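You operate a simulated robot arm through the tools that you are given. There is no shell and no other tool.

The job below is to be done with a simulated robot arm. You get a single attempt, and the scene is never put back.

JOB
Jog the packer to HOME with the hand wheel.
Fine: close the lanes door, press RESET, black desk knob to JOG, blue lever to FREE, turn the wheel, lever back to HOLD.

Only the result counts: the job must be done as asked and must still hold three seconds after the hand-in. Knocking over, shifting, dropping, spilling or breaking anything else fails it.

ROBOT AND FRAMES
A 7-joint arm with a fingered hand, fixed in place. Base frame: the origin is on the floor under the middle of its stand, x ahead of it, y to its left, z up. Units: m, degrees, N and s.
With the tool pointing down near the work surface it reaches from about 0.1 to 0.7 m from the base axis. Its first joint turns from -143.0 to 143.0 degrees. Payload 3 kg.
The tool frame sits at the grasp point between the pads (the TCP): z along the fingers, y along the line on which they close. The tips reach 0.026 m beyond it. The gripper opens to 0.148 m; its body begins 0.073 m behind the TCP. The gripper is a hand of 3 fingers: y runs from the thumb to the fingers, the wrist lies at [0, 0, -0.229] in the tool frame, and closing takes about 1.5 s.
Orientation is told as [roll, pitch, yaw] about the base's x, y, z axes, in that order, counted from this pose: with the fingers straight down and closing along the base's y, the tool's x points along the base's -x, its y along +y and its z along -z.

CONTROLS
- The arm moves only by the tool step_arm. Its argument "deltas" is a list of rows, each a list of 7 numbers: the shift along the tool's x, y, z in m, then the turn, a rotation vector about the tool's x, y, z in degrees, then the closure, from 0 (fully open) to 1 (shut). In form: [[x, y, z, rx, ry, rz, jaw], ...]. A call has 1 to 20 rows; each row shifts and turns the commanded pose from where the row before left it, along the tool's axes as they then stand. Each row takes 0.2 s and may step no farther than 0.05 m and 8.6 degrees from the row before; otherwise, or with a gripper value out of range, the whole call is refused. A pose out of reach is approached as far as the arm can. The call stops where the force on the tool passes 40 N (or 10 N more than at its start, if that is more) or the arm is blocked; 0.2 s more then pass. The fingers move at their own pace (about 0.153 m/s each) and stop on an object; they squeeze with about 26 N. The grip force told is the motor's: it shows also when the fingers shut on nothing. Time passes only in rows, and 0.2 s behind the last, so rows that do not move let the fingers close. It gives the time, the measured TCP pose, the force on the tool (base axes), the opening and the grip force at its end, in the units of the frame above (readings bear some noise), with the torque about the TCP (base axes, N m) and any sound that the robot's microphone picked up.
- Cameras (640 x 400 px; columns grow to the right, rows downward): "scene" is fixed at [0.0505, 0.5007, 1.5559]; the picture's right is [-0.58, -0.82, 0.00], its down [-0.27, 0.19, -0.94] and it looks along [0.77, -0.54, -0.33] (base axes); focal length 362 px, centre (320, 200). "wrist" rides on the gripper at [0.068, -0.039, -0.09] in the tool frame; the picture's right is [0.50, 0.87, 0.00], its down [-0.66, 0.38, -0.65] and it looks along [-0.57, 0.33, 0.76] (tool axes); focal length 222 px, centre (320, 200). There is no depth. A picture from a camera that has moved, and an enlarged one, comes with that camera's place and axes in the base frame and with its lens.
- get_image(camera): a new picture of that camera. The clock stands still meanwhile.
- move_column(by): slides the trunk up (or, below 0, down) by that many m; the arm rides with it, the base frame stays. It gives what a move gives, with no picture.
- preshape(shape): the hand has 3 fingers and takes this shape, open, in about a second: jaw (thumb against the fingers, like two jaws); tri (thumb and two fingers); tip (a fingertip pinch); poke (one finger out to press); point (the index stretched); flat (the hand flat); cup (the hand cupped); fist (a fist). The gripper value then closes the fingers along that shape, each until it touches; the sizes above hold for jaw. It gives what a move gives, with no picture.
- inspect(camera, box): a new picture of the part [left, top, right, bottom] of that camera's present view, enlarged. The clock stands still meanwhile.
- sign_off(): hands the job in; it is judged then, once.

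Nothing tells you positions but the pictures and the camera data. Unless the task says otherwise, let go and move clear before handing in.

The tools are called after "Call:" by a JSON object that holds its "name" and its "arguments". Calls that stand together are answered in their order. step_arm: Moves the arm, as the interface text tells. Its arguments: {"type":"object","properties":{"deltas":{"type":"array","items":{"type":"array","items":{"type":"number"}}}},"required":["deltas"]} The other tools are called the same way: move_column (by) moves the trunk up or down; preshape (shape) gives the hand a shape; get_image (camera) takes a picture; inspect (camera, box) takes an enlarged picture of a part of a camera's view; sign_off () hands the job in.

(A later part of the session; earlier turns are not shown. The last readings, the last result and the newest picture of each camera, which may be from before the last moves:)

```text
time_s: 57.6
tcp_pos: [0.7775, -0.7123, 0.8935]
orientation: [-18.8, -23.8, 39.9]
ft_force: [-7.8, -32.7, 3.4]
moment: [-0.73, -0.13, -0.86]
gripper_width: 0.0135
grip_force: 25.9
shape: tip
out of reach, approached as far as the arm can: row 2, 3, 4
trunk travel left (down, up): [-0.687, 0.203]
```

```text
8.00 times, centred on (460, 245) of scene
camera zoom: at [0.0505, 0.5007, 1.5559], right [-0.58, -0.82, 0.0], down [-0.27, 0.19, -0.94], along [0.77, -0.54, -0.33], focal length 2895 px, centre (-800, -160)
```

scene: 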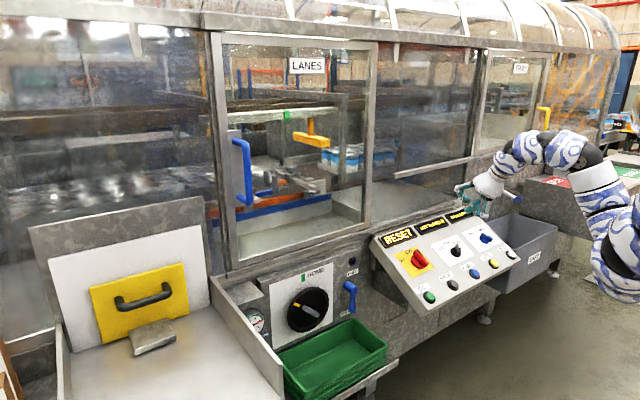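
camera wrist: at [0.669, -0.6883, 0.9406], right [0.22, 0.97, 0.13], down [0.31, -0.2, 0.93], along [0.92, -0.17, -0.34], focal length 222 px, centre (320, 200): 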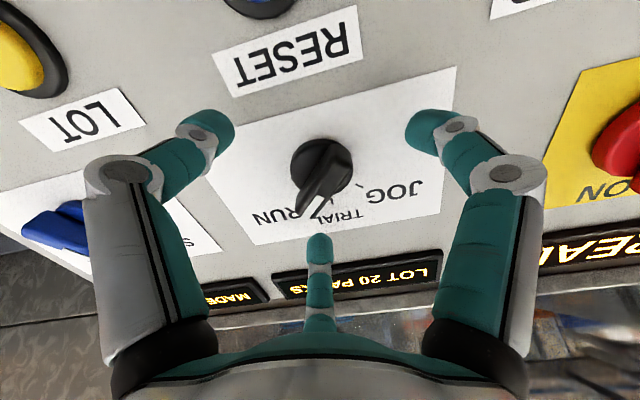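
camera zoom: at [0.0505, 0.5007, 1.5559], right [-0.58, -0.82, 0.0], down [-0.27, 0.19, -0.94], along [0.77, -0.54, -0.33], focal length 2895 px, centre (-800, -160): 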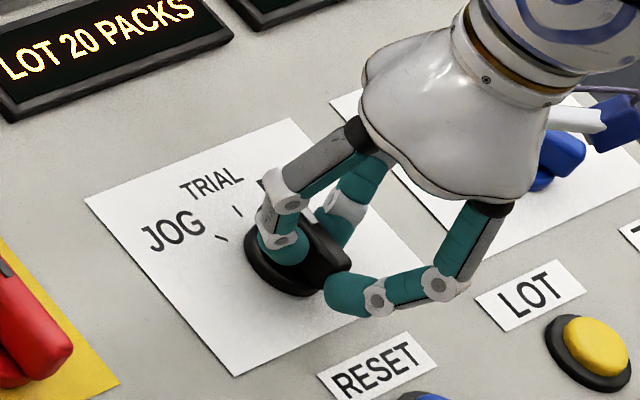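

The hand has reached its turning limit with the knob partway round. I'll open the fingers, rise, and look at where the knob rests.

Call:
{"name": "step_arm", "arguments": {"deltas": [[0, 0, 0, 0, 0, 0, 0.6], [0, 0, 0, 0, 0, 0, 0.4], [0, 0, 0, 0, 0, 0, 0.3], [0, 0, -0.02, 0, 0, 0, 0.3], [0, 0, -0.03, 0, 0, 0, 0.3]]}}

Call:
{"name": "get_image", "arguments": {"camera": "wrist"}}

Call:
{"name": "inspect", "arguments": {"camera": "scene", "box": [370, 200, 490, 280]}}

```text
time_s: 58.9
tcp_pos: [0.7545, -0.7063, 0.9355]
orientation: [-18.7, -23.7, 40.0]
ft_force: [-0.5, -0.1, 0.4]
moment: [0.01, 0.03, -0.02]
gripper_width: 0.1031
grip_force: 0.1
shape: tip
trunk travel left (down, up): [-0.687, 0.203]
```

```text
taken
camera wrist: at [0.6833, -0.7785, 0.9977], right [-0.79, 0.41, -0.45], down [-0.06, 0.69, 0.72], along [0.61, 0.6, -0.52], focal length 222 px, centre (320, 200)
```

wrist: 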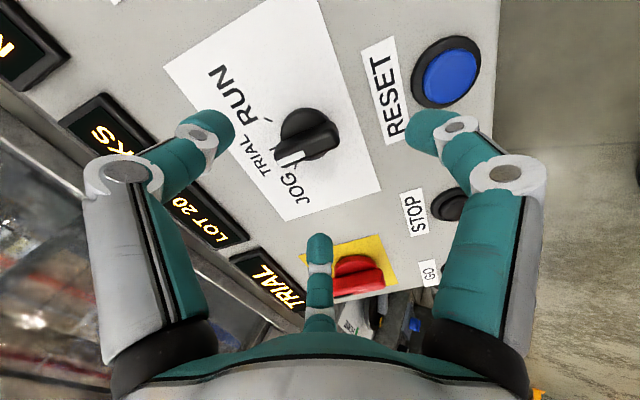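

```text
5.00 times, centred on (430, 240) of scene
camera zoom: at [0.0505, 0.5007, 1.5559], right [-0.58, -0.82, 0.0], down [-0.27, 0.19, -0.94], along [0.77, -0.54, -0.33], focal length 1810 px, centre (-230, 0)
```

zoom: 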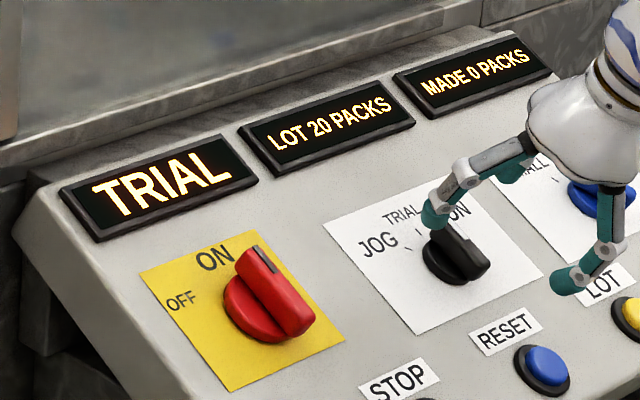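

The display now reads "TRIAL", so the knob clicked over one position, with one more to go. I'll rotate the hand well clockwise so two fingers straddle the pointer for the next turn.

Call:
{"name": "step_arm", "arguments": {"deltas": [[0, 0, -0.02, 0, 0, 8, 0.3], [0, 0, 0, 0, 0, 8, 0.3], [0, 0, 0, 0, 0, 8, 0.3], [0, 0, 0, 0, 0, 8, 0.3], [0, 0, 0, 0, 0, 8, 0.3], [0, 0, 0, 0, 0, 8, 0.3], [0, 0, 0, 0, 0, 8, 0.3], [0, 0, 0, 0, 0, 8, 0.3], [0, 0, 0, 0, 0, 8, 0.3], [0, 0, 0, 0, 0, 8, 0.3], [0, 0, 0, 0, 0, 8, 0.3], [0, 0, 0, 0, 0, 8, 0.3], [0, 0, 0, 0, 0, 8, 0.3], [0, 0, 0, 0, 0, 8, 0.3], [0, 0, 0, 0, 0, 8, 0.3]]}}

Call:
{"name": "get_image", "arguments": {"camera": "wrist"}}

Call:
{"name": "get_image", "arguments": {"camera": "scene"}}

```text
time_s: 62.0
tcp_pos: [0.7445, -0.7088, 0.9546]
orientation: [29.7, -3.0, -84.9]
ft_force: [-0.4, 0.5, 0.0]
moment: [-0.02, 0.01, -0.02]
gripper_width: 0.1034
grip_force: 0.1
shape: tip
trunk travel left (down, up): [-0.687, 0.203]
```

```text
taken
camera wrist: at [0.6611, -0.6452, 1.0086], right [0.7, 0.59, 0.4], down [0.06, -0.61, 0.79], along [0.71, -0.53, -0.47], focal length 222 px, centre (320, 200)
```

wrist: 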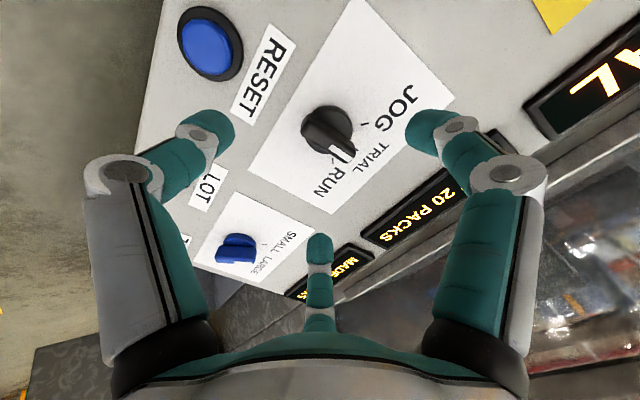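

```text
taken
```

scene: 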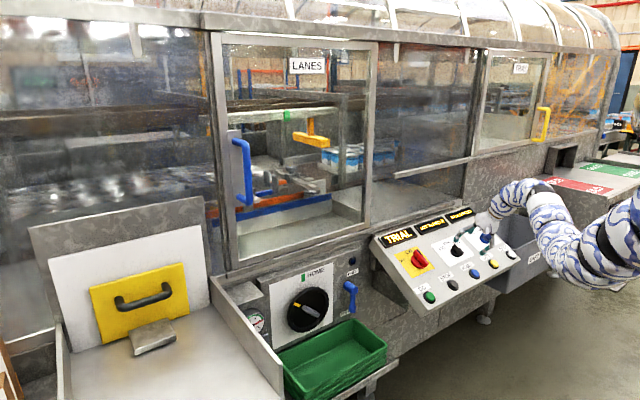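

The hand reached the new angle with no limit. The knob lies about 7 mm upslope of the axis, so I'll shift and descend in two stages.

Call:
{"name": "step_arm", "arguments": {"deltas": [[0.001, 0.004, 0.015, 0, 0, 0, 0.3], [0, 0.004, 0.015, 0, 0, 0, 0.3], [0, 0, 0.015, 0, 0, 0, 0.3]]}}

Call:
{"name": "inspect", "arguments": {"camera": "wrist", "box": [220, 80, 420, 220]}}

Call:
{"name": "inspect", "arguments": {"camera": "scene", "box": [430, 220, 490, 270]}}

```text
time_s: 62.9
tcp_pos: [0.7749, -0.707, 0.9203]
orientation: [29.8, -3.0, -84.8]
ft_force: [0.3, 0.2, -0.5]
moment: [0.01, 0.0, -0.01]
gripper_width: 0.1033
grip_force: 0.1
shape: tip
trunk travel left (down, up): [-0.687, 0.203]
```

```text
2.86 times, centred on (320, 150) of wrist
camera zoom: at [0.6908, -0.6441, 0.9747], right [0.7, 0.59, 0.4], down [0.06, -0.61, 0.79], along [0.71, -0.53, -0.46], focal length 635 px, centre (320, 343)
```

zoom: 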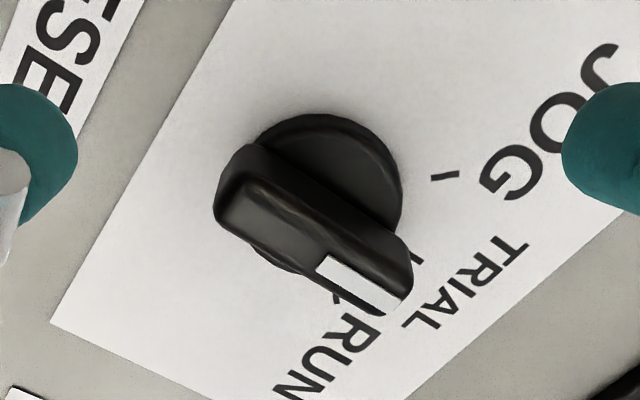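

```text
8.00 times, centred on (460, 245) of scene
camera zoom: at [0.0505, 0.5007, 1.5559], right [-0.58, -0.82, 0.0], down [-0.27, 0.19, -0.94], along [0.77, -0.54, -0.33], focal length 2895 px, centre (-800, -160)
```

zoom: 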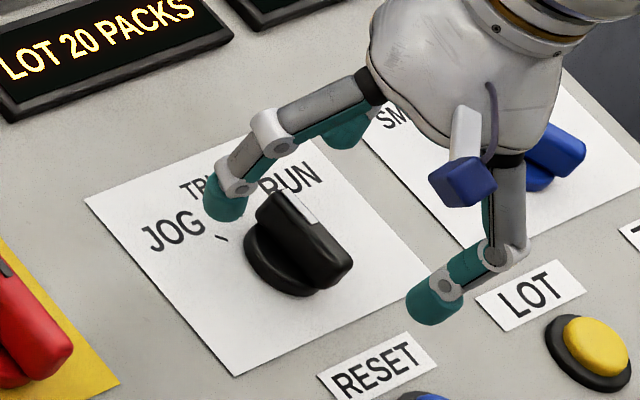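

The knob is well centred, with the pointer between the two fingers. I'll descend 26 mm to the same depth as before and close.

Call:
{"name": "step_arm", "arguments": {"deltas": [[0, 0.002, 0.013, 0, 0, 0, 0.3], [0, 0, 0.013, 0, 0, 0, 0.3], [0, 0, 0, 0, 0, 0, 0.6], [0, 0, 0, 0, 0, 0, 0.8], [0, 0, 0, 0, 0, 0, 1], [0, 0, 0, 0, 0, 0, 1], [0, 0, 0, 0, 0, 0, 1], [0, 0, 0, 0, 0, 0, 1]]}}

Call:
{"name": "inspect", "arguments": {"camera": "wrist", "box": [220, 80, 420, 220]}}

Call:
{"name": "inspect", "arguments": {"camera": "scene", "box": [430, 220, 490, 270]}}

```text
time_s: 64.7
tcp_pos: [0.789, -0.7068, 0.8964]
orientation: [29.7, -2.8, -84.8]
ft_force: [-5.4, 0.7, -8.3]
moment: [0.01, 0.24, -0.04]
gripper_width: 0.0291
grip_force: 25.8
shape: tip
trunk travel left (down, up): [-0.687, 0.203]
```

```text
2.86 times, centred on (320, 150) of wrist
camera zoom: at [0.7051, -0.6434, 0.9516], right [0.7, 0.59, 0.4], down [0.06, -0.61, 0.79], along [0.71, -0.53, -0.47], focal length 635 px, centre (320, 343)
```

zoom: 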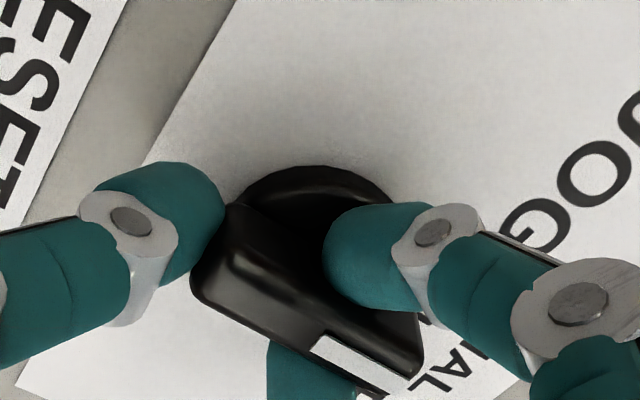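

```text
8.00 times, centred on (460, 245) of scene
camera zoom: at [0.0505, 0.5007, 1.5559], right [-0.58, -0.82, 0.0], down [-0.27, 0.19, -0.94], along [0.77, -0.54, -0.33], focal length 2895 px, centre (-800, -160)
```

zoom: 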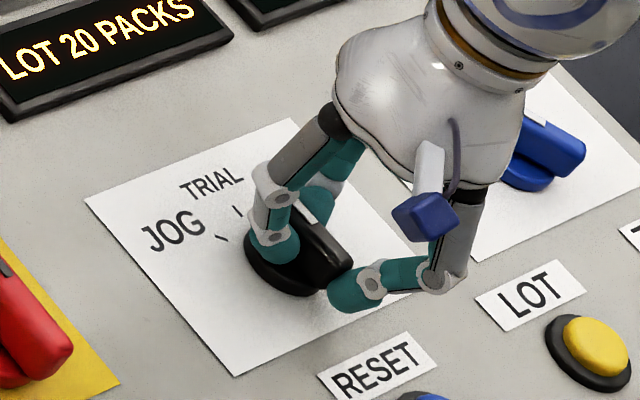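

This is a secure grip: the pointer is pinched between two fingers with the thumb behind. I'll turn counter-clockwise towards JOG.

Call:
{"name": "step_arm", "arguments": {"deltas": [[0, 0, 0, 0, 0, -6, 1], [0, 0, 0, 0, 0, -6, 1], [0, 0, 0, 0, 0, -6, 1], [0, 0, 0, 0, 0, -6, 1]]}}

Call:
{"name": "inspect", "arguments": {"camera": "wrist", "box": [220, 80, 420, 220]}}

Call:
{"name": "inspect", "arguments": {"camera": "scene", "box": [370, 200, 490, 280]}}

```text
time_s: 65.7
tcp_pos: [0.7892, -0.7072, 0.8966]
orientation: [26.5, -14.4, -63.3]
ft_force: [-9.4, -1.4, -8.9]
moment: [-0.04, 0.37, -0.12]
gripper_width: 0.0291
grip_force: 25.9
shape: tip
trunk travel left (down, up): [-0.687, 0.203]
```

```text
2.86 times, centred on (320, 150) of wrist
camera zoom: at [0.6859, -0.6681, 0.9405], right [0.43, 0.87, 0.25], down [0.24, -0.38, 0.89], along [0.87, -0.33, -0.38], focal length 635 px, centre (320, 343)
```

zoom: 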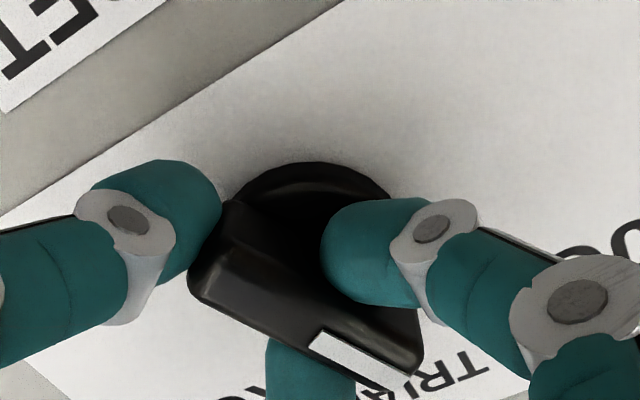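

```text
5.00 times, centred on (430, 240) of scene
camera zoom: at [0.0505, 0.5007, 1.5559], right [-0.58, -0.82, 0.0], down [-0.27, 0.19, -0.94], along [0.77, -0.54, -0.33], focal length 1810 px, centre (-230, 0)
```

zoom: 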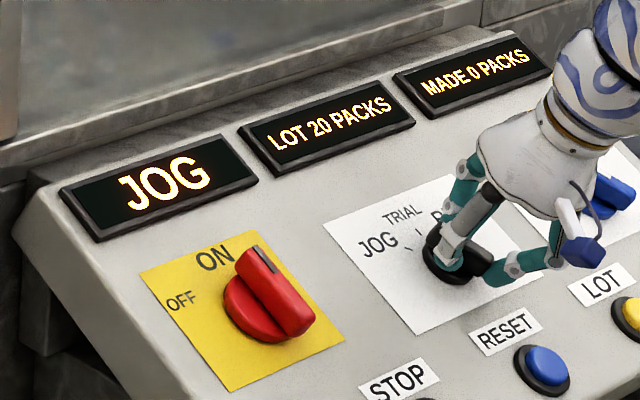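

The display shows "JOG" already. I'll turn the remaining 20 degrees so the pointer sits fully on the JOG tick.

Call:
{"name": "step_arm", "arguments": {"deltas": [[0, 0, 0, 0, 0, -6, 1], [0, 0, 0, 0, 0, -6, 1], [0, 0, 0, 0, 0, -6, 1], [0, 0, 0, 0, 0, -3, 1]]}}

Call:
{"name": "inspect", "arguments": {"camera": "wrist", "box": [220, 80, 420, 220]}}

Call:
{"name": "inspect", "arguments": {"camera": "scene", "box": [370, 200, 490, 280]}}

```text
time_s: 66.7
tcp_pos: [0.7874, -0.7065, 0.896]
orientation: [19.8, -22.6, -43.0]
ft_force: [-12.6, -6.9, -9.4]
moment: [-0.02, 0.41, -0.43]
gripper_width: 0.0296
grip_force: 26.1
shape: tip
trunk travel left (down, up): [-0.687, 0.203]
```

```text
2.86 times, centred on (320, 150) of wrist
camera zoom: at [0.6775, -0.6948, 0.9355], right [0.14, 0.99, 0.08], down [0.32, -0.12, 0.94], along [0.94, -0.1, -0.34], focal length 635 px, centre (320, 343)
```

zoom: 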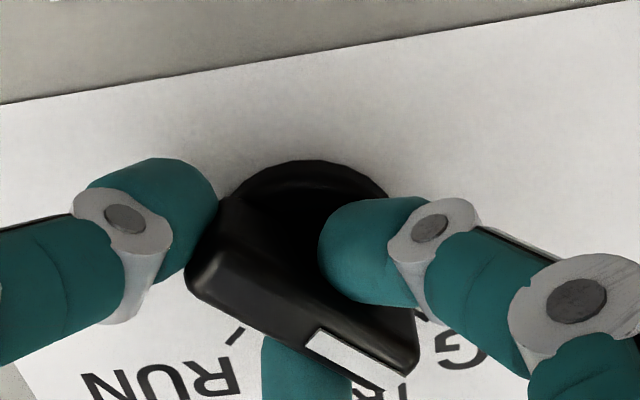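

```text
5.00 times, centred on (430, 240) of scene
camera zoom: at [0.0505, 0.5007, 1.5559], right [-0.58, -0.82, 0.0], down [-0.27, 0.19, -0.94], along [0.77, -0.54, -0.33], focal length 1810 px, centre (-230, 0)
```

zoom: 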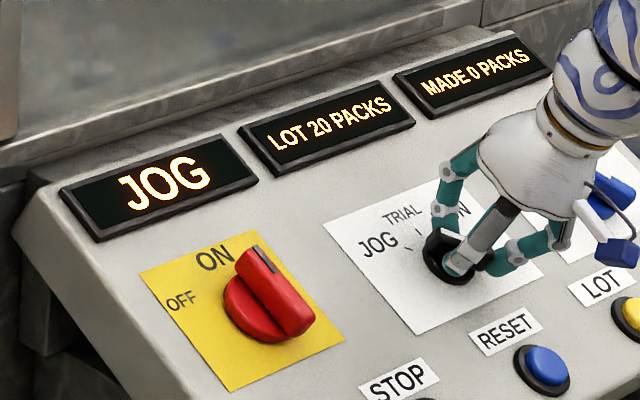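

The resistance has increased, so the knob is at its JOG stop. I'll open, rise and verify.

Call:
{"name": "step_arm", "arguments": {"deltas": [[0, 0, 0, 0, 0, 0, 0.7], [0, 0, 0, 0, 0, 0, 0.4], [0, 0, 0, 0, 0, 0, 0.3], [0, 0, -0.02, 0, 0, 0, 0.3], [0, 0, -0.04, 0, 0, 0, 0.3], [0, 0, -0.04, 0, 0, 0, 0.3]]}}

Call:
{"name": "inspect", "arguments": {"camera": "wrist", "box": [160, 40, 480, 260]}}

Call:
{"name": "inspect", "arguments": {"camera": "scene", "box": [370, 200, 490, 280]}}

```text
time_s: 68.0
tcp_pos: [0.7389, -0.7056, 0.986]
orientation: [19.9, -22.6, -42.9]
ft_force: [0.1, 0.2, -0.6]
moment: [0.0, 0.01, -0.01]
gripper_width: 0.1032
grip_force: 0.1
shape: tip
trunk travel left (down, up): [-0.687, 0.203]
```

```text
1.82 times, centred on (320, 150) of wrist
camera zoom: at [0.6282, -0.693, 1.0248], right [0.13, 0.99, 0.08], down [0.32, -0.12, 0.94], along [0.94, -0.1, -0.34], focal length 404 px, centre (320, 291)
```

zoom: 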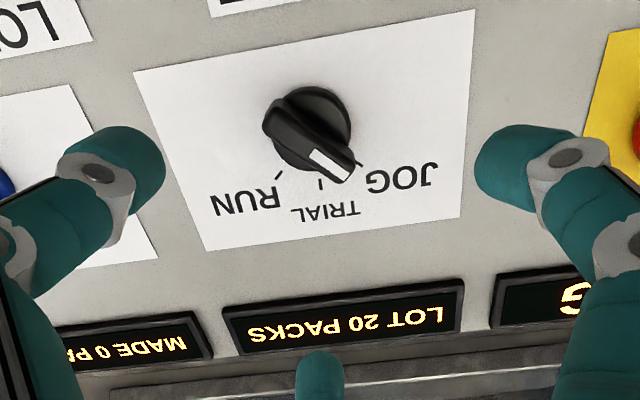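

```text
5.00 times, centred on (430, 240) of scene
camera zoom: at [0.0505, 0.5007, 1.5559], right [-0.58, -0.82, 0.0], down [-0.27, 0.19, -0.94], along [0.77, -0.54, -0.33], focal length 1810 px, centre (-230, 0)
```

zoom: 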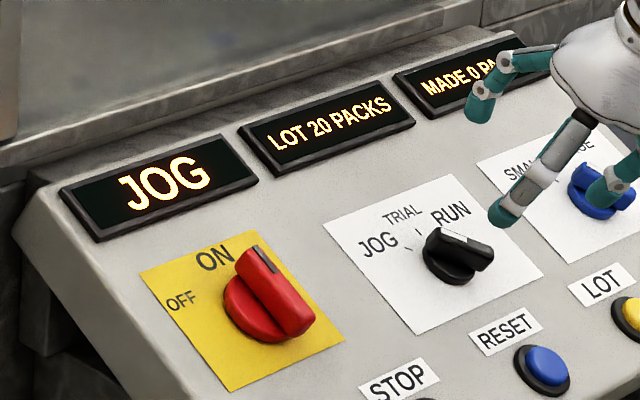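

The knob is at JOG and the display confirms it. Next is the blue lever: I'll bring the hand left to x about 0.62, y about -0.40 to get a closer view of the lever and wheel.

Call:
{"name": "step_arm", "arguments": {"deltas": [[0, 0, -0.01, 0, 0, -7.6, 0.3], [0, 0, -0.01, 0, 0, -7.6, 0.3], [0, 0, 0, 0, 0, -7.6, 0.3], [0, 0, 0, 0, 0, -7.6, 0.3], [0, 0, 0, 0, 0, -7.6, 0.3], [0.013, 0.0375, -0.0074, 0, 0, 0, 0.3], [0.013, 0.0375, -0.0074, 0, 0, 0, 0.3], [0.013, 0.0375, -0.0074, 0, 0, 0, 0.3], [0.013, 0.0375, -0.0074, 0, 0, 0, 0.3], [0.013, 0.0375, -0.0074, 0, 0, 0, 0.3], [0.013, 0.0375, -0.0074, 0, 0, 0, 0.3], [0.013, 0.0375, -0.0074, 0, 0, 0, 0.3], [0.013, 0.0375, -0.0074, 0, 0, 0, 0.3]]}}

Call:
{"name": "get_image", "arguments": {"camera": "wrist"}}

Call:
{"name": "get_image", "arguments": {"camera": "scene"}}

```text
time_s: 70.8
tcp_pos: [0.614, -0.4046, 1.0037]
orientation: [0.6, -29.8, -1.3]
ft_force: [-0.3, -0.9, 0.3]
moment: [0.0, 0.0, -0.02]
gripper_width: 0.1034
grip_force: 0.0
shape: tip
trunk travel left (down, up): [-0.687, 0.203]
```

```text
taken
camera wrist: at [0.5114, -0.443, 1.0474], right [-0.42, 0.87, -0.24], down [0.25, 0.37, 0.9], along [0.87, 0.32, -0.37], focal length 222 px, centre (320, 200)
```

wrist: 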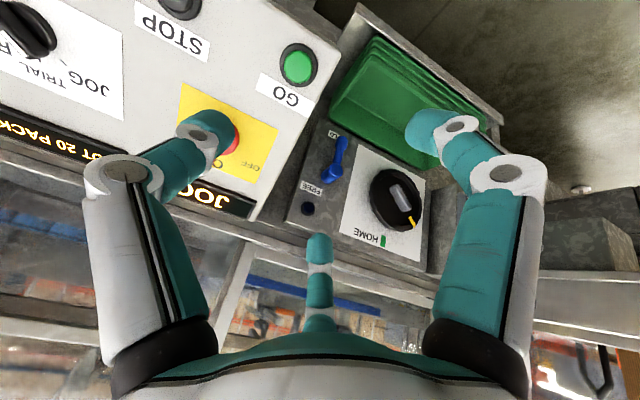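

```text
taken
```

scene: 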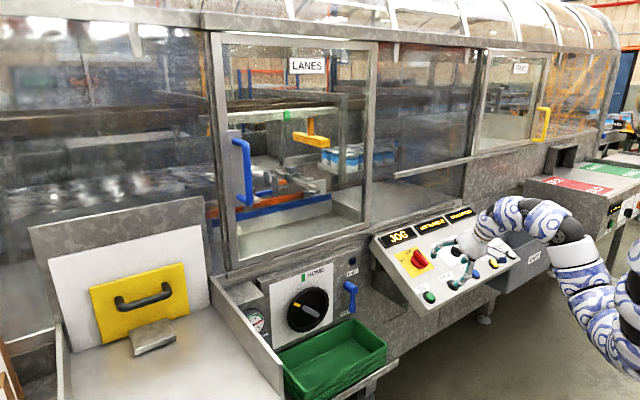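

Call:
{"name": "inspect", "arguments": {"camera": "wrist", "box": [280, 90, 440, 270]}}

Call:
{"name": "inspect", "arguments": {"camera": "scene", "box": [330, 245, 375, 320]}}

Call:
{"name": "inspect", "arguments": {"camera": "scene", "box": [265, 255, 345, 345]}}

```text
2.22 times, centred on (360, 180) of wrist
camera zoom: at [0.5114, -0.443, 1.0474], right [-0.42, 0.87, -0.24], down [0.25, 0.37, 0.9], along [0.87, 0.32, -0.37], focal length 494 px, centre (231, 244)
```

zoom: 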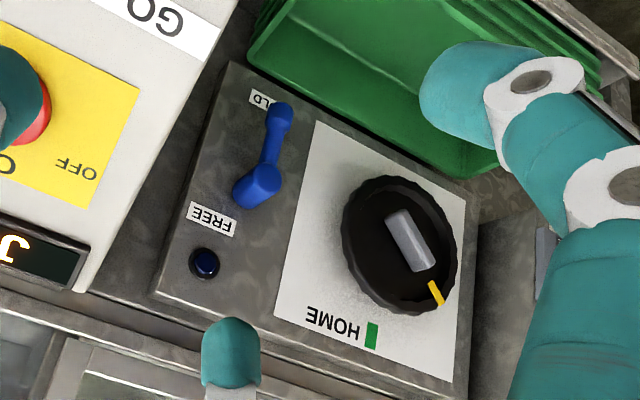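

```text
5.33 times, centred on (352, 282) of scene
camera zoom: at [0.0505, 0.5007, 1.5559], right [-0.58, -0.82, 0.0], down [-0.27, 0.19, -0.94], along [0.77, -0.54, -0.33], focal length 1930 px, centre (147, -240)
```

zoom: 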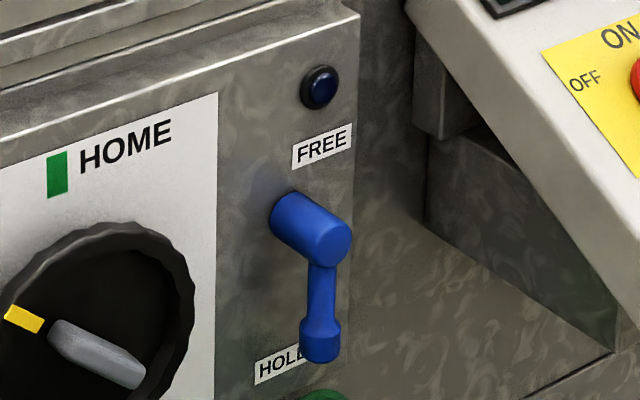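

```text
4.44 times, centred on (305, 300) of scene
camera zoom: at [0.0505, 0.5007, 1.5559], right [-0.58, -0.82, 0.0], down [-0.27, 0.19, -0.94], along [0.77, -0.54, -0.33], focal length 1608 px, centre (387, -244)
```

zoom: 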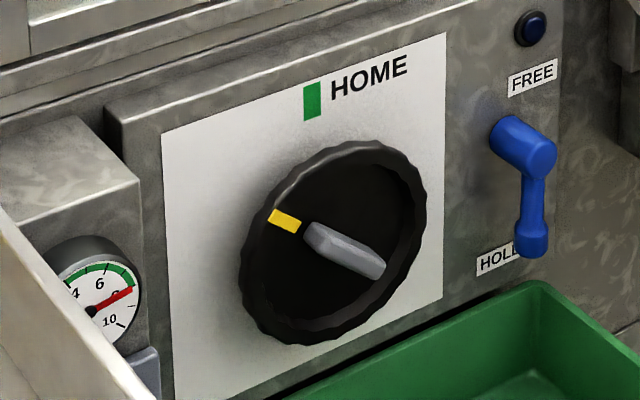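

The panel is at x about 0.976. The lever hub is at about (0.932, -0.267, 0.794), with its arm hanging down to z about 0.71, and the wheel centre is near (0.94, -0.074, 0.787). I'll line up in y with the lever and tilt the hand to a near-horizontal, slightly right-facing pose so one finger sits left of the lever tip.

Call:
{"name": "step_arm", "arguments": {"deltas": [[0, 0.04, 0, 0, 0, 0, 0.3], [0, 0.04, 0, 0, 0, 0, 0.3], [0, 0.04, 0, 0, 0, 0, 0.3], [0, 0.03, 0, 0, 0, 0, 0.3], [0, 0, 0, 0, -8, 0, 0.4], [0, 0, 0, 0, -8, 0, 0.4], [0, 0, 0, 0, -8, 0, 0.4], [0, 0, 0, 0, -8, 0, 0.4], [0, 0, 0, 0, -8, 0, 0.4], [0, 0, 0, 7.04, 0, 2.59, 0.4], [0, 0, 0, 7.04, 0, 2.59, 0.4]]}}

Call:
{"name": "step_arm", "arguments": {"deltas": [[0, 0, 0, 0, 0, 7.5, 0.4], [0, 0, 0, 0, 0, 7.5, 0.4], [0, 0, 0, 0, 0, 7.5, 0.4], [0, 0, 0, 0, 0, 7.5, 0.4], [0, 0, 0, 0, 0, 7.5, 0.4], [0, 0, 0, 0, 0, 7.5, 0.4], [0, 0, 0, 0, 0, 7.5, 0.4], [0, 0, 0, 0, 0, 7.5, 0.4]]}}

Call:
{"name": "get_image", "arguments": {"camera": "wrist"}}

Call:
{"name": "get_image", "arguments": {"camera": "scene"}}

```text
time_s: 73.2
tcp_pos: [0.6409, -0.2861, 0.9959]
orientation: [0.8, -29.7, -1.2]
ft_force: [-0.9, -0.9, -0.3]
moment: [-0.01, -0.02, 0.0]
gripper_width: 0.0895
grip_force: 0.0
shape: tip
out of reach, approached as far as the arm can: row 2, 3, 4, 5, 6, 7, 8, 9, 10, 11
trunk travel left (down, up): [-0.687, 0.203]
```

```text
time_s: 75.0
tcp_pos: [0.6414, -0.2885, 0.9973]
orientation: [26.6, -13.7, -64.4]
ft_force: [-0.8, -0.8, 0.6]
moment: [-0.01, 0.02, 0.02]
gripper_width: 0.0894
grip_force: 0.1
shape: tip
trunk travel left (down, up): [-0.687, 0.203]
```

```text
taken
camera wrist: at [0.5404, -0.248, 1.042], right [0.45, 0.86, 0.26], down [0.24, -0.39, 0.89], along [0.86, -0.34, -0.38], focal length 222 px, centre (320, 200)
```

wrist: 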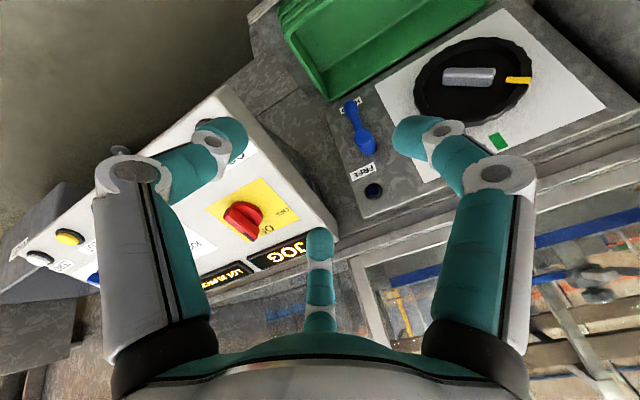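

```text
taken
```

scene: 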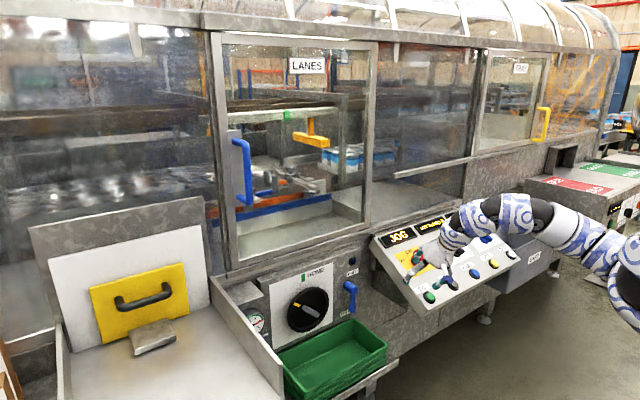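

The arm refused the tilt this close to the base, but the roll worked. I'll move further out towards the lever first, then try the tilt again.

Call:
{"name": "step_arm", "arguments": {"deltas": [[-0.007, 0.021, 0.0295, 0, 0, 0, 0.4], [-0.007, 0.021, 0.0295, 0, 0, 0, 0.4], [-0.007, 0.021, 0.0295, 0, 0, 0, 0.4]]}}

Call:
{"name": "get_image", "arguments": {"camera": "wrist"}}

Call:
{"name": "get_image", "arguments": {"camera": "scene"}}

```text
time_s: 75.8
tcp_pos: [0.7458, -0.2751, 0.9538]
orientation: [26.6, -13.8, -64.2]
ft_force: [0.1, 0.2, -0.2]
moment: [-0.01, 0.02, 0.01]
gripper_width: 0.0896
grip_force: 0.1
shape: tip
trunk travel left (down, up): [-0.687, 0.203]
```

```text
taken
camera wrist: at [0.6433, -0.2354, 0.9976], right [0.45, 0.86, 0.26], down [0.24, -0.39, 0.89], along [0.86, -0.33, -0.38], focal length 222 px, centre (320, 200)
```

wrist: 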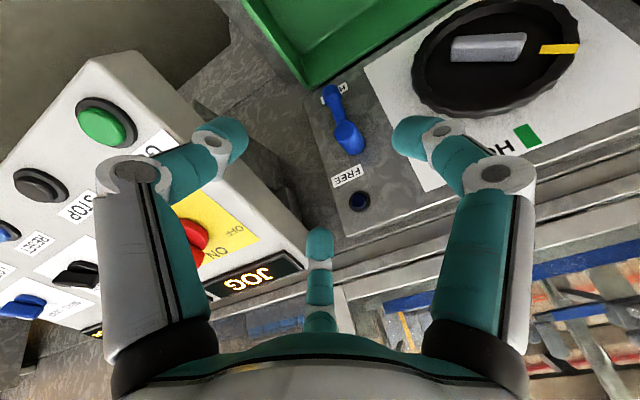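

```text
taken
```

scene: 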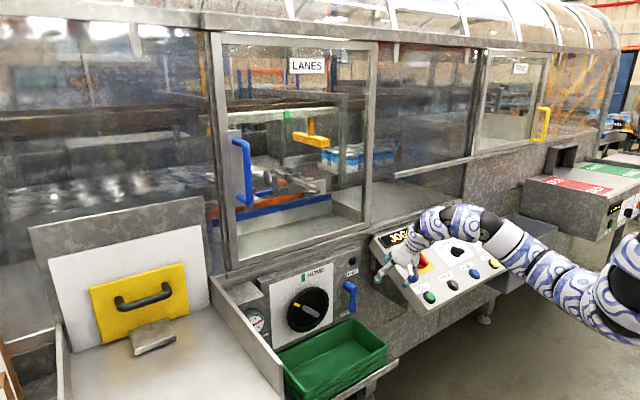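

There's a clear gap between the desk and the lever. I'll tilt the hand up towards horizontal from here.

Call:
{"name": "step_arm", "arguments": {"deltas": [[0, 0, 0, -6.83, -4.17, 0, 0.4], [0, 0, 0, -6.83, -4.17, 0, 0.4], [0, 0, 0, -6.83, -4.17, 0, 0.4], [0, 0, 0, -6.83, -4.17, 0, 0.4]]}}

Call:
{"name": "get_image", "arguments": {"camera": "wrist"}}

Call:
{"name": "get_image", "arguments": {"camera": "scene"}}

```text
time_s: 76.8
tcp_pos: [0.7431, -0.2751, 0.9531]
orientation: [58.3, -26.0, -76.2]
ft_force: [-0.2, -0.3, -0.4]
moment: [-0.01, -0.03, -0.01]
gripper_width: 0.0888
grip_force: 0.1
shape: tip
trunk travel left (down, up): [-0.687, 0.203]
```

```text
taken
camera wrist: at [0.6336, -0.2337, 0.9352], right [0.26, 0.86, 0.44], down [-0.28, -0.37, 0.89], along [0.93, -0.35, 0.14], focal length 222 px, centre (320, 200)
```

wrist: 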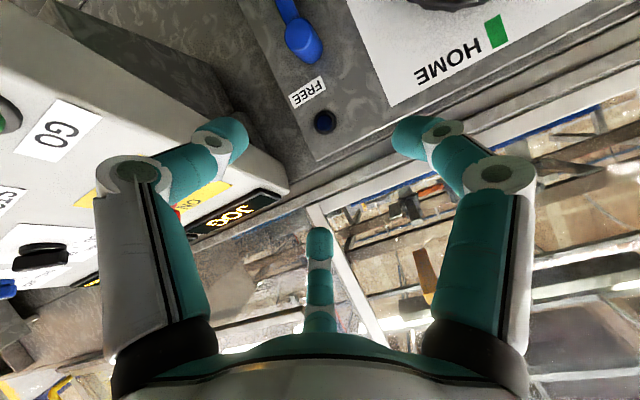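

```text
taken
```

scene: 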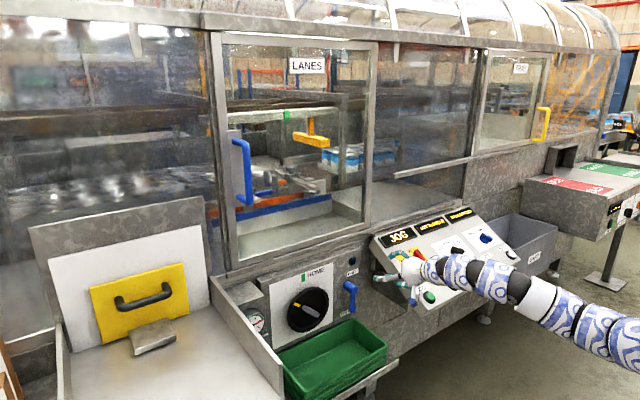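

The hand is at about -62 degrees. I'll yaw it 15 degrees to the right and move down to a pre-position in front of the lever tip.

Call:
{"name": "step_arm", "arguments": {"deltas": [[0, 0, 0, 3.44, -5.64, 3.55, 0.4], [0, 0, 0, 3.44, -5.64, 3.55, 0.4], [0.0216, -0.0149, 0.0256, 0, 0, 0, 0.4], [0.0216, -0.0149, 0.0256, 0, 0, 0, 0.4], [0.0216, -0.0149, 0.0256, 0, 0, 0, 0.4], [0.0216, -0.0149, 0.0256, 0, 0, 0, 0.4], [0.0216, -0.0149, 0.0256, 0, 0, 0, 0.4]]}}

Call:
{"name": "get_image", "arguments": {"camera": "wrist"}}

Call:
{"name": "get_image", "arguments": {"camera": "scene"}}

```text
time_s: 78.5
tcp_pos: [0.8129, -0.2371, 0.7897]
orientation: [57.7, -26.0, -90.8]
ft_force: [0.6, 0.3, -0.3]
moment: [0.0, 0.0, -0.03]
gripper_width: 0.0891
grip_force: 0.1
shape: tip
trunk travel left (down, up): [-0.687, 0.203]
```

```text
taken
camera wrist: at [0.7171, -0.1671, 0.7728], right [0.47, 0.76, 0.44], down [-0.35, -0.29, 0.89], along [0.81, -0.58, 0.13], focal length 222 px, centre (320, 200)
```

wrist: 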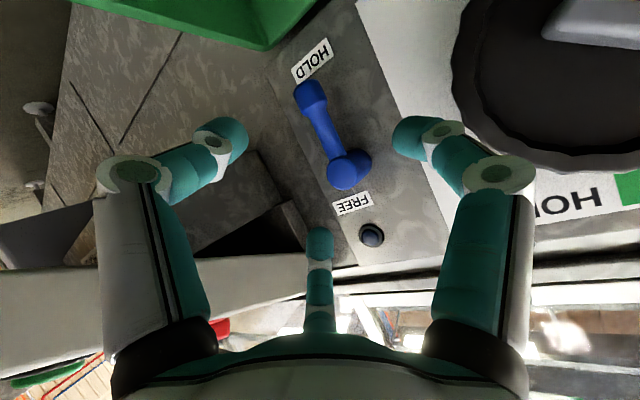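

```text
taken
```

scene: 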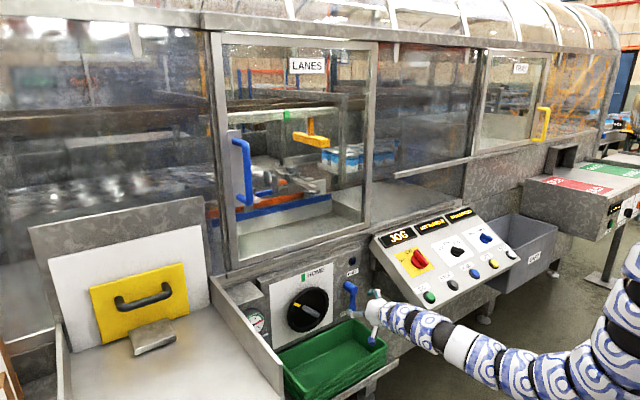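

The view of the lever is now clear: the arm hangs exactly down beside HOLD, and the FREE label and lamp are up and to the right of the hub. I'll advance so the lever tip enters the cage of fingers, with one finger on its left.

Call:
{"name": "step_arm", "arguments": {"deltas": [[0, 0, 0.03, 0, 0, 0, 0.4], [0, 0, 0.03, 0, 0, 0, 0.4], [0, 0, 0.025, 0, 0, 0, 0.4]]}}

Call:
{"name": "get_image", "arguments": {"camera": "wrist"}}

Call:
{"name": "inspect", "arguments": {"camera": "scene", "box": [310, 245, 420, 325]}}

```text
time_s: 79.2
tcp_pos: [0.8826, -0.2566, 0.7473]
orientation: [57.7, -25.9, -90.9]
ft_force: [-0.8, 0.0, -0.4]
moment: [0.0, -0.03, 0.01]
gripper_width: 0.0889
grip_force: 0.1
shape: tip
trunk travel left (down, up): [-0.687, 0.203]
```

```text
taken
camera wrist: at [0.7884, -0.1886, 0.7306], right [0.47, 0.76, 0.44], down [-0.36, -0.29, 0.89], along [0.81, -0.58, 0.13], focal length 222 px, centre (320, 200)
```

wrist: 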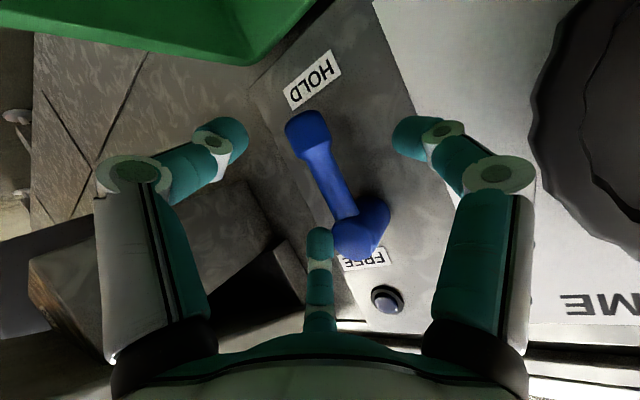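

```text
5.00 times, centred on (365, 285) of scene
camera zoom: at [0.0505, 0.5007, 1.5559], right [-0.58, -0.82, 0.0], down [-0.27, 0.19, -0.94], along [0.77, -0.54, -0.33], focal length 1810 px, centre (95, -225)
```

zoom: 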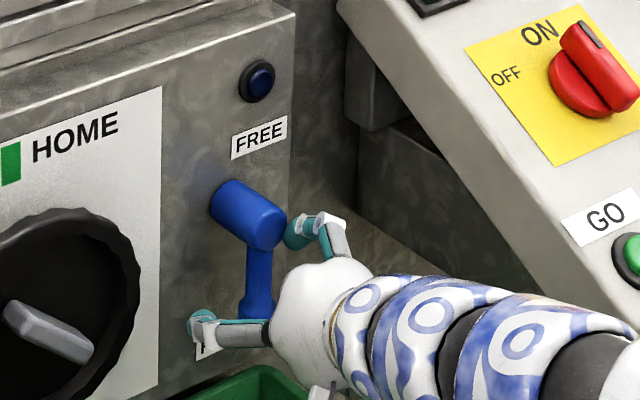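

The lever arm runs between the left finger and the upper-right finger. I'll advance another 2 cm and slightly down so the fingers overlap the arm's depth.

Call:
{"name": "step_arm", "arguments": {"deltas": [[0.0028, -0.0045, 0.0115, 0, 0, 0, 0.4], [0, 0, 0.0115, 0, 0, 0, 0.4]]}}

Call:
{"name": "get_image", "arguments": {"camera": "wrist"}}

Call:
{"name": "inspect", "arguments": {"camera": "scene", "box": [310, 245, 420, 325]}}

```text
time_s: 79.8
tcp_pos: [0.8994, -0.2623, 0.731]
orientation: [57.6, -25.9, -90.8]
ft_force: [0.4, -0.3, -0.3]
moment: [-0.04, -0.04, 0.03]
gripper_width: 0.0891
grip_force: 0.1
shape: tip
trunk travel left (down, up): [-0.687, 0.203]
```

```text
taken
camera wrist: at [0.8049, -0.1932, 0.7136], right [0.47, 0.76, 0.44], down [-0.35, -0.29, 0.89], along [0.81, -0.58, 0.13], focal length 222 px, centre (320, 200)
```

wrist: 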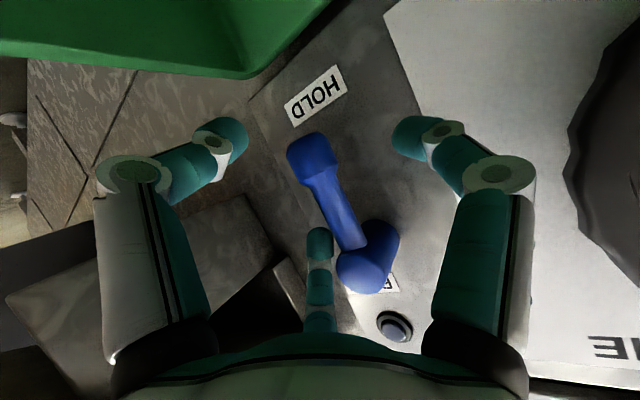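

```text
5.00 times, centred on (365, 285) of scene
camera zoom: at [0.0505, 0.5007, 1.5559], right [-0.58, -0.82, 0.0], down [-0.27, 0.19, -0.94], along [0.77, -0.54, -0.33], focal length 1810 px, centre (95, -225)
```

zoom: 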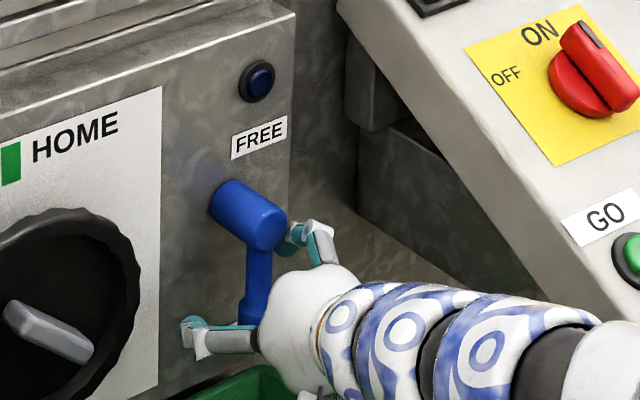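

The knob end of the lever is centred in the cage. I'll close partway to narrow the cage, then nudge right to see which way the lever swings.

Call:
{"name": "step_arm", "arguments": {"deltas": [[0, 0, 0.005, 0, 0, 0, 0.6], [0, 0, 0, 0, 0, 0, 0.7], [0, 0, 0, 0, 0, 0, 0.7]]}}

Call:
{"name": "get_image", "arguments": {"camera": "wrist"}}

```text
time_s: 80.7
tcp_pos: [0.9047, -0.2656, 0.7296]
orientation: [57.7, -26.0, -91.0]
ft_force: [0.1, -2.5, 2.5]
moment: [0.05, -0.04, -0.09]
gripper_width: 0.0459
grip_force: 0.0
shape: tip
trunk travel left (down, up): [-0.687, 0.203]
```

```text
taken
camera wrist: at [0.8088, -0.1951, 0.7119], right [0.47, 0.76, 0.44], down [-0.36, -0.29, 0.89], along [0.81, -0.58, 0.13], focal length 222 px, centre (320, 200)
```

wrist: 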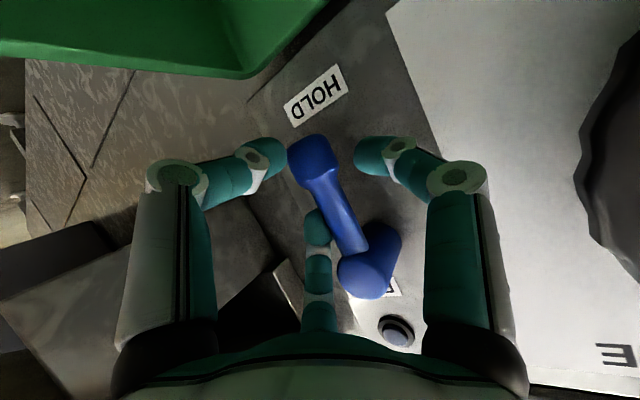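

Fingers are close on either side of the knob end. I'll nudge the hand 2 cm to the right (-y) and check the response.

Call:
{"name": "step_arm", "arguments": {"deltas": [[-0.0089, -0.004, 0.0023, 0, 0, 0, 0.7], [-0.0089, -0.004, 0.0023, 0, 0, 0, 0.7]]}}

Call:
{"name": "get_image", "arguments": {"camera": "wrist"}}

Call:
{"name": "inspect", "arguments": {"camera": "scene", "box": [310, 245, 420, 325]}}

```text
time_s: 81.2
tcp_pos: [0.9034, -0.2832, 0.7286]
orientation: [57.7, -25.9, -90.8]
ft_force: [-0.9, 2.4, -0.1]
moment: [0.06, -0.04, 0.05]
gripper_width: 0.0451
grip_force: 0.0
shape: tip
trunk travel left (down, up): [-0.687, 0.203]
```

```text
taken
camera wrist: at [0.8083, -0.2141, 0.7111], right [0.47, 0.76, 0.44], down [-0.35, -0.29, 0.89], along [0.81, -0.58, 0.13], focal length 222 px, centre (320, 200)
```

wrist: 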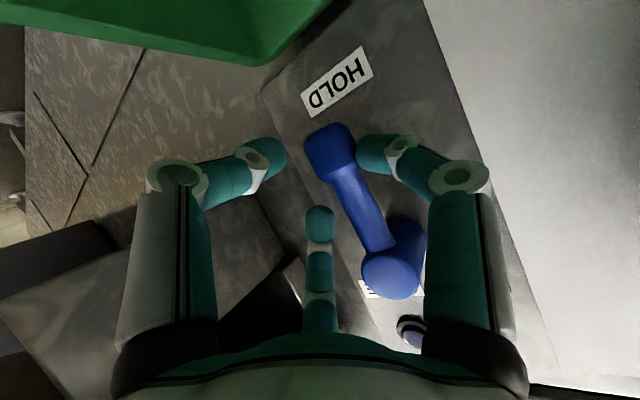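

```text
5.00 times, centred on (365, 285) of scene
camera zoom: at [0.0505, 0.5007, 1.5559], right [-0.58, -0.82, 0.0], down [-0.27, 0.19, -0.94], along [0.77, -0.54, -0.33], focal length 1810 px, centre (95, -225)
```

zoom: 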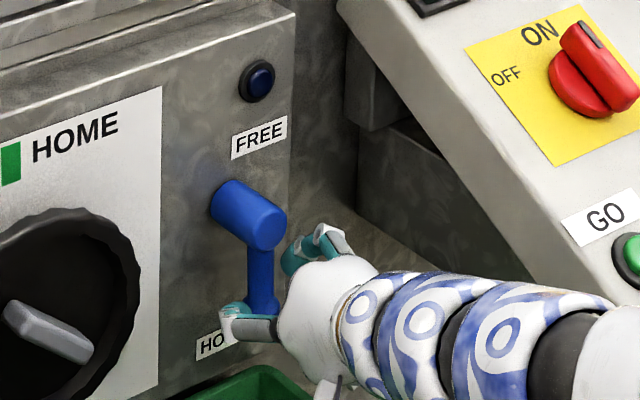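

The left finger is now just touching the lever's knob. I'll push a further 2 cm right and watch.

Call:
{"name": "step_arm", "arguments": {"deltas": [[-0.0089, -0.004, 0.0023, 0, 0, 0, 0.7], [-0.0089, -0.004, 0.0023, 0, 0, 0, 0.7]]}}

Call:
{"name": "get_image", "arguments": {"camera": "wrist"}}

Call:
{"name": "inspect", "arguments": {"camera": "scene", "box": [310, 245, 420, 325]}}

```text
time_s: 81.8
tcp_pos: [0.9021, -0.3051, 0.7273]
orientation: [57.6, -26.0, -90.9]
ft_force: [0.4, 0.5, 0.7]
moment: [0.03, -0.02, 0.01]
gripper_width: 0.0453
grip_force: 0.0
shape: tip
trunk travel left (down, up): [-0.687, 0.203]
```

```text
taken
camera wrist: at [0.808, -0.2355, 0.7103], right [0.47, 0.76, 0.44], down [-0.35, -0.29, 0.89], along [0.81, -0.58, 0.13], focal length 222 px, centre (320, 200)
```

wrist: 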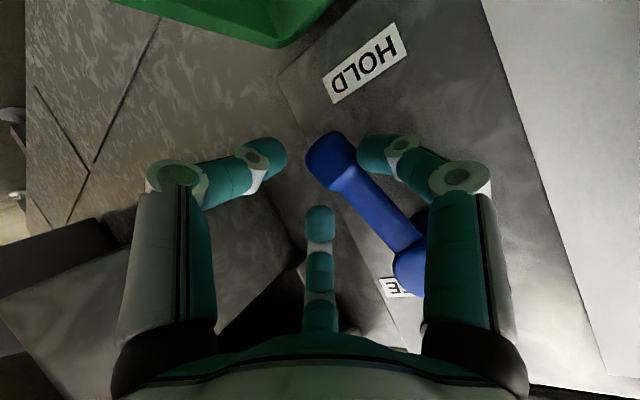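

```text
5.00 times, centred on (365, 285) of scene
camera zoom: at [0.0505, 0.5007, 1.5559], right [-0.58, -0.82, 0.0], down [-0.27, 0.19, -0.94], along [0.77, -0.54, -0.33], focal length 1810 px, centre (95, -225)
```

zoom: 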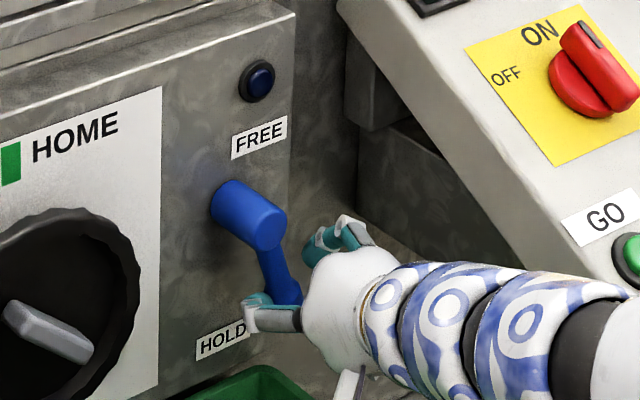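

The lever swings right (counter-clockwise) with very little force. To keep the palm clear of the desk's side, I'll yaw the hand a further 25 degrees to the right, which also pushes the lever on a little.

Call:
{"name": "step_arm", "arguments": {"deltas": [[0, 0, 0, 2.87, -4.7, 2.96, 0.7], [0, 0, 0, 2.87, -4.7, 2.96, 0.7], [0, 0, 0, 2.87, -4.7, 2.96, 0.7], [0, 0, 0, 2.87, -4.7, 2.96, 0.7]]}}

Call:
{"name": "get_image", "arguments": {"camera": "wrist"}}

Call:
{"name": "inspect", "arguments": {"camera": "scene", "box": [310, 245, 420, 325]}}

```text
time_s: 82.8
tcp_pos: [0.9031, -0.3045, 0.7283]
orientation: [57.1, -26.1, -115.7]
ft_force: [-0.6, 1.1, -0.1]
moment: [0.02, 0.01, 0.04]
gripper_width: 0.0446
grip_force: 0.0
shape: tip
trunk travel left (down, up): [-0.687, 0.203]
```

```text
taken
camera wrist: at [0.8468, -0.2007, 0.7116], right [0.76, 0.49, 0.43], down [-0.44, -0.11, 0.89], along [0.49, -0.86, 0.13], focal length 222 px, centre (320, 200)
```

wrist: 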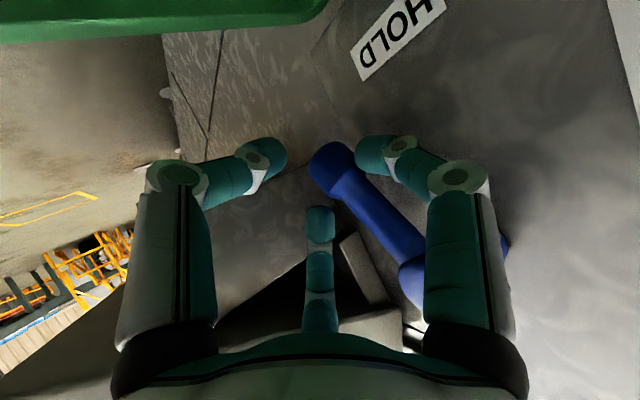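

```text
5.00 times, centred on (365, 285) of scene
camera zoom: at [0.0505, 0.5007, 1.5559], right [-0.58, -0.82, 0.0], down [-0.27, 0.19, -0.94], along [0.77, -0.54, -0.33], focal length 1810 px, centre (95, -225)
```

zoom: 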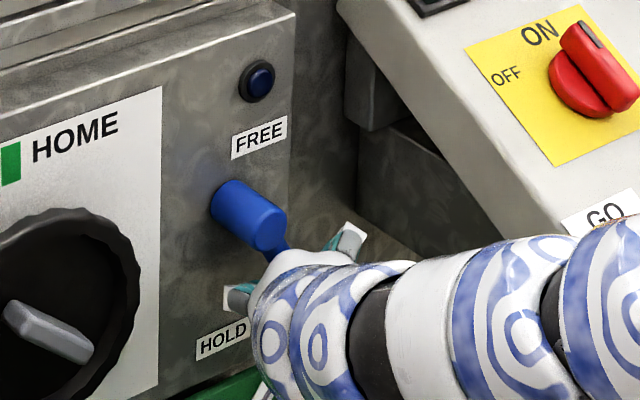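

The lever has swung about 35 degrees. I'll roll the hand about 29 degrees to follow it, so the pushing finger sits below the arm, then move up along the arc.

Call:
{"name": "step_arm", "arguments": {"deltas": [[0, 0, 0, 0, 0, -7.15, 0.7], [0, 0, 0, 0, 0, -7.15, 0.7], [0, 0, 0, 0, 0, -7.15, 0.7], [0, 0, 0, 0, 0, -7.15, 0.7]]}}

Call:
{"name": "get_image", "arguments": {"camera": "wrist"}}

Call:
{"name": "inspect", "arguments": {"camera": "scene", "box": [310, 245, 420, 325]}}

```text
time_s: 83.8
tcp_pos: [0.9035, -0.3039, 0.7269]
orientation: [42.6, -48.4, -92.4]
ft_force: [0.1, 0.2, 0.2]
moment: [0.03, -0.02, -0.01]
gripper_width: 0.0446
grip_force: 0.0
shape: tip
trunk travel left (down, up): [-0.687, 0.203]
```

```text
taken
camera wrist: at [0.8171, -0.2252, 0.7024], right [0.67, 0.74, 0.02], down [-0.16, 0.12, 0.98], along [0.73, -0.66, 0.2], focal length 222 px, centre (320, 200)
```

wrist: 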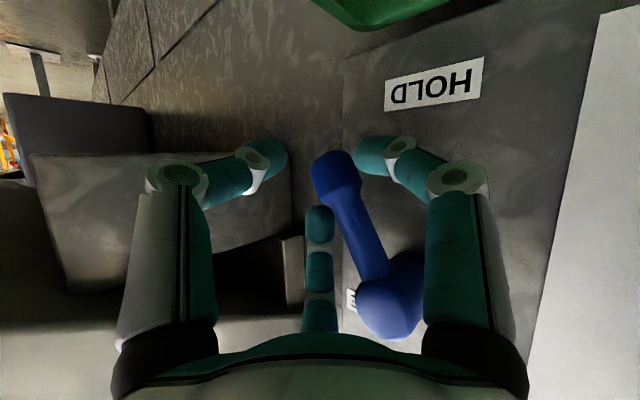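

```text
5.00 times, centred on (365, 285) of scene
camera zoom: at [0.0505, 0.5007, 1.5559], right [-0.58, -0.82, 0.0], down [-0.27, 0.19, -0.94], along [0.77, -0.54, -0.33], focal length 1810 px, centre (95, -225)
```

zoom: 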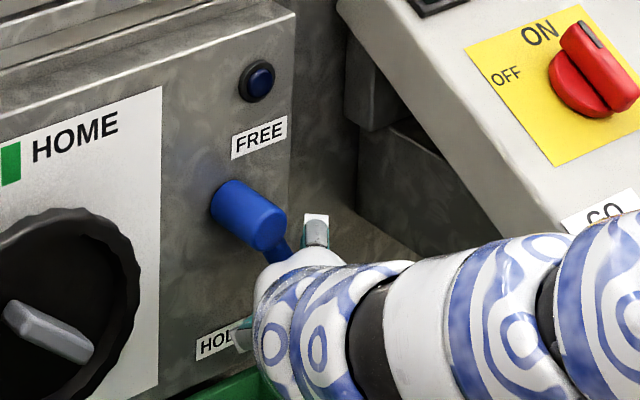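

The lever stays where it was pushed. I'll move the hand up and right along the arc with the finger beneath the arm.

Call:
{"name": "step_arm", "arguments": {"deltas": [[-0.0177, 0.0038, -0.0018, 0, 0, 0, 0.7], [-0.0177, 0.0038, -0.0018, 0, 0, 0, 0.7]]}}

Call:
{"name": "get_image", "arguments": {"camera": "wrist"}}

Call:
{"name": "inspect", "arguments": {"camera": "scene", "box": [310, 245, 420, 325]}}

```text
time_s: 84.5
tcp_pos: [0.9044, -0.3216, 0.7573]
orientation: [42.6, -48.2, -92.4]
ft_force: [-0.1, 0.7, -1.0]
moment: [-0.01, -0.02, 0.03]
gripper_width: 0.045
grip_force: 0.1
shape: tip
trunk travel left (down, up): [-0.687, 0.203]
```

```text
taken
camera wrist: at [0.8194, -0.2428, 0.7325], right [0.67, 0.74, 0.02], down [-0.16, 0.12, 0.98], along [0.73, -0.66, 0.2], focal length 222 px, centre (320, 200)
```

wrist: 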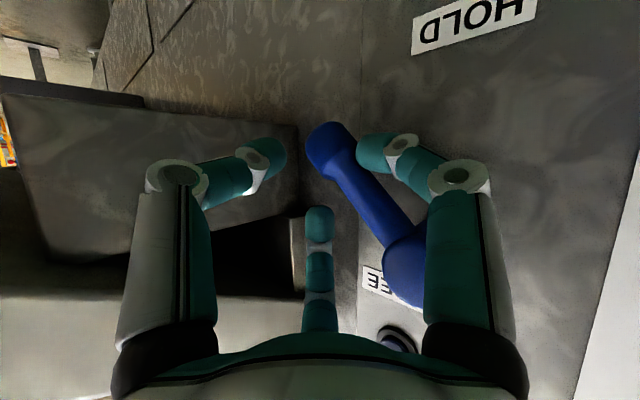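

```text
5.00 times, centred on (365, 285) of scene
camera zoom: at [0.0505, 0.5007, 1.5559], right [-0.58, -0.82, 0.0], down [-0.27, 0.19, -0.94], along [0.77, -0.54, -0.33], focal length 1810 px, centre (95, -225)
```

zoom: 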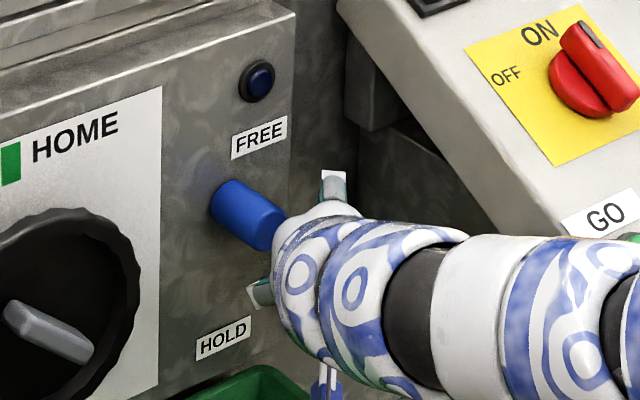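

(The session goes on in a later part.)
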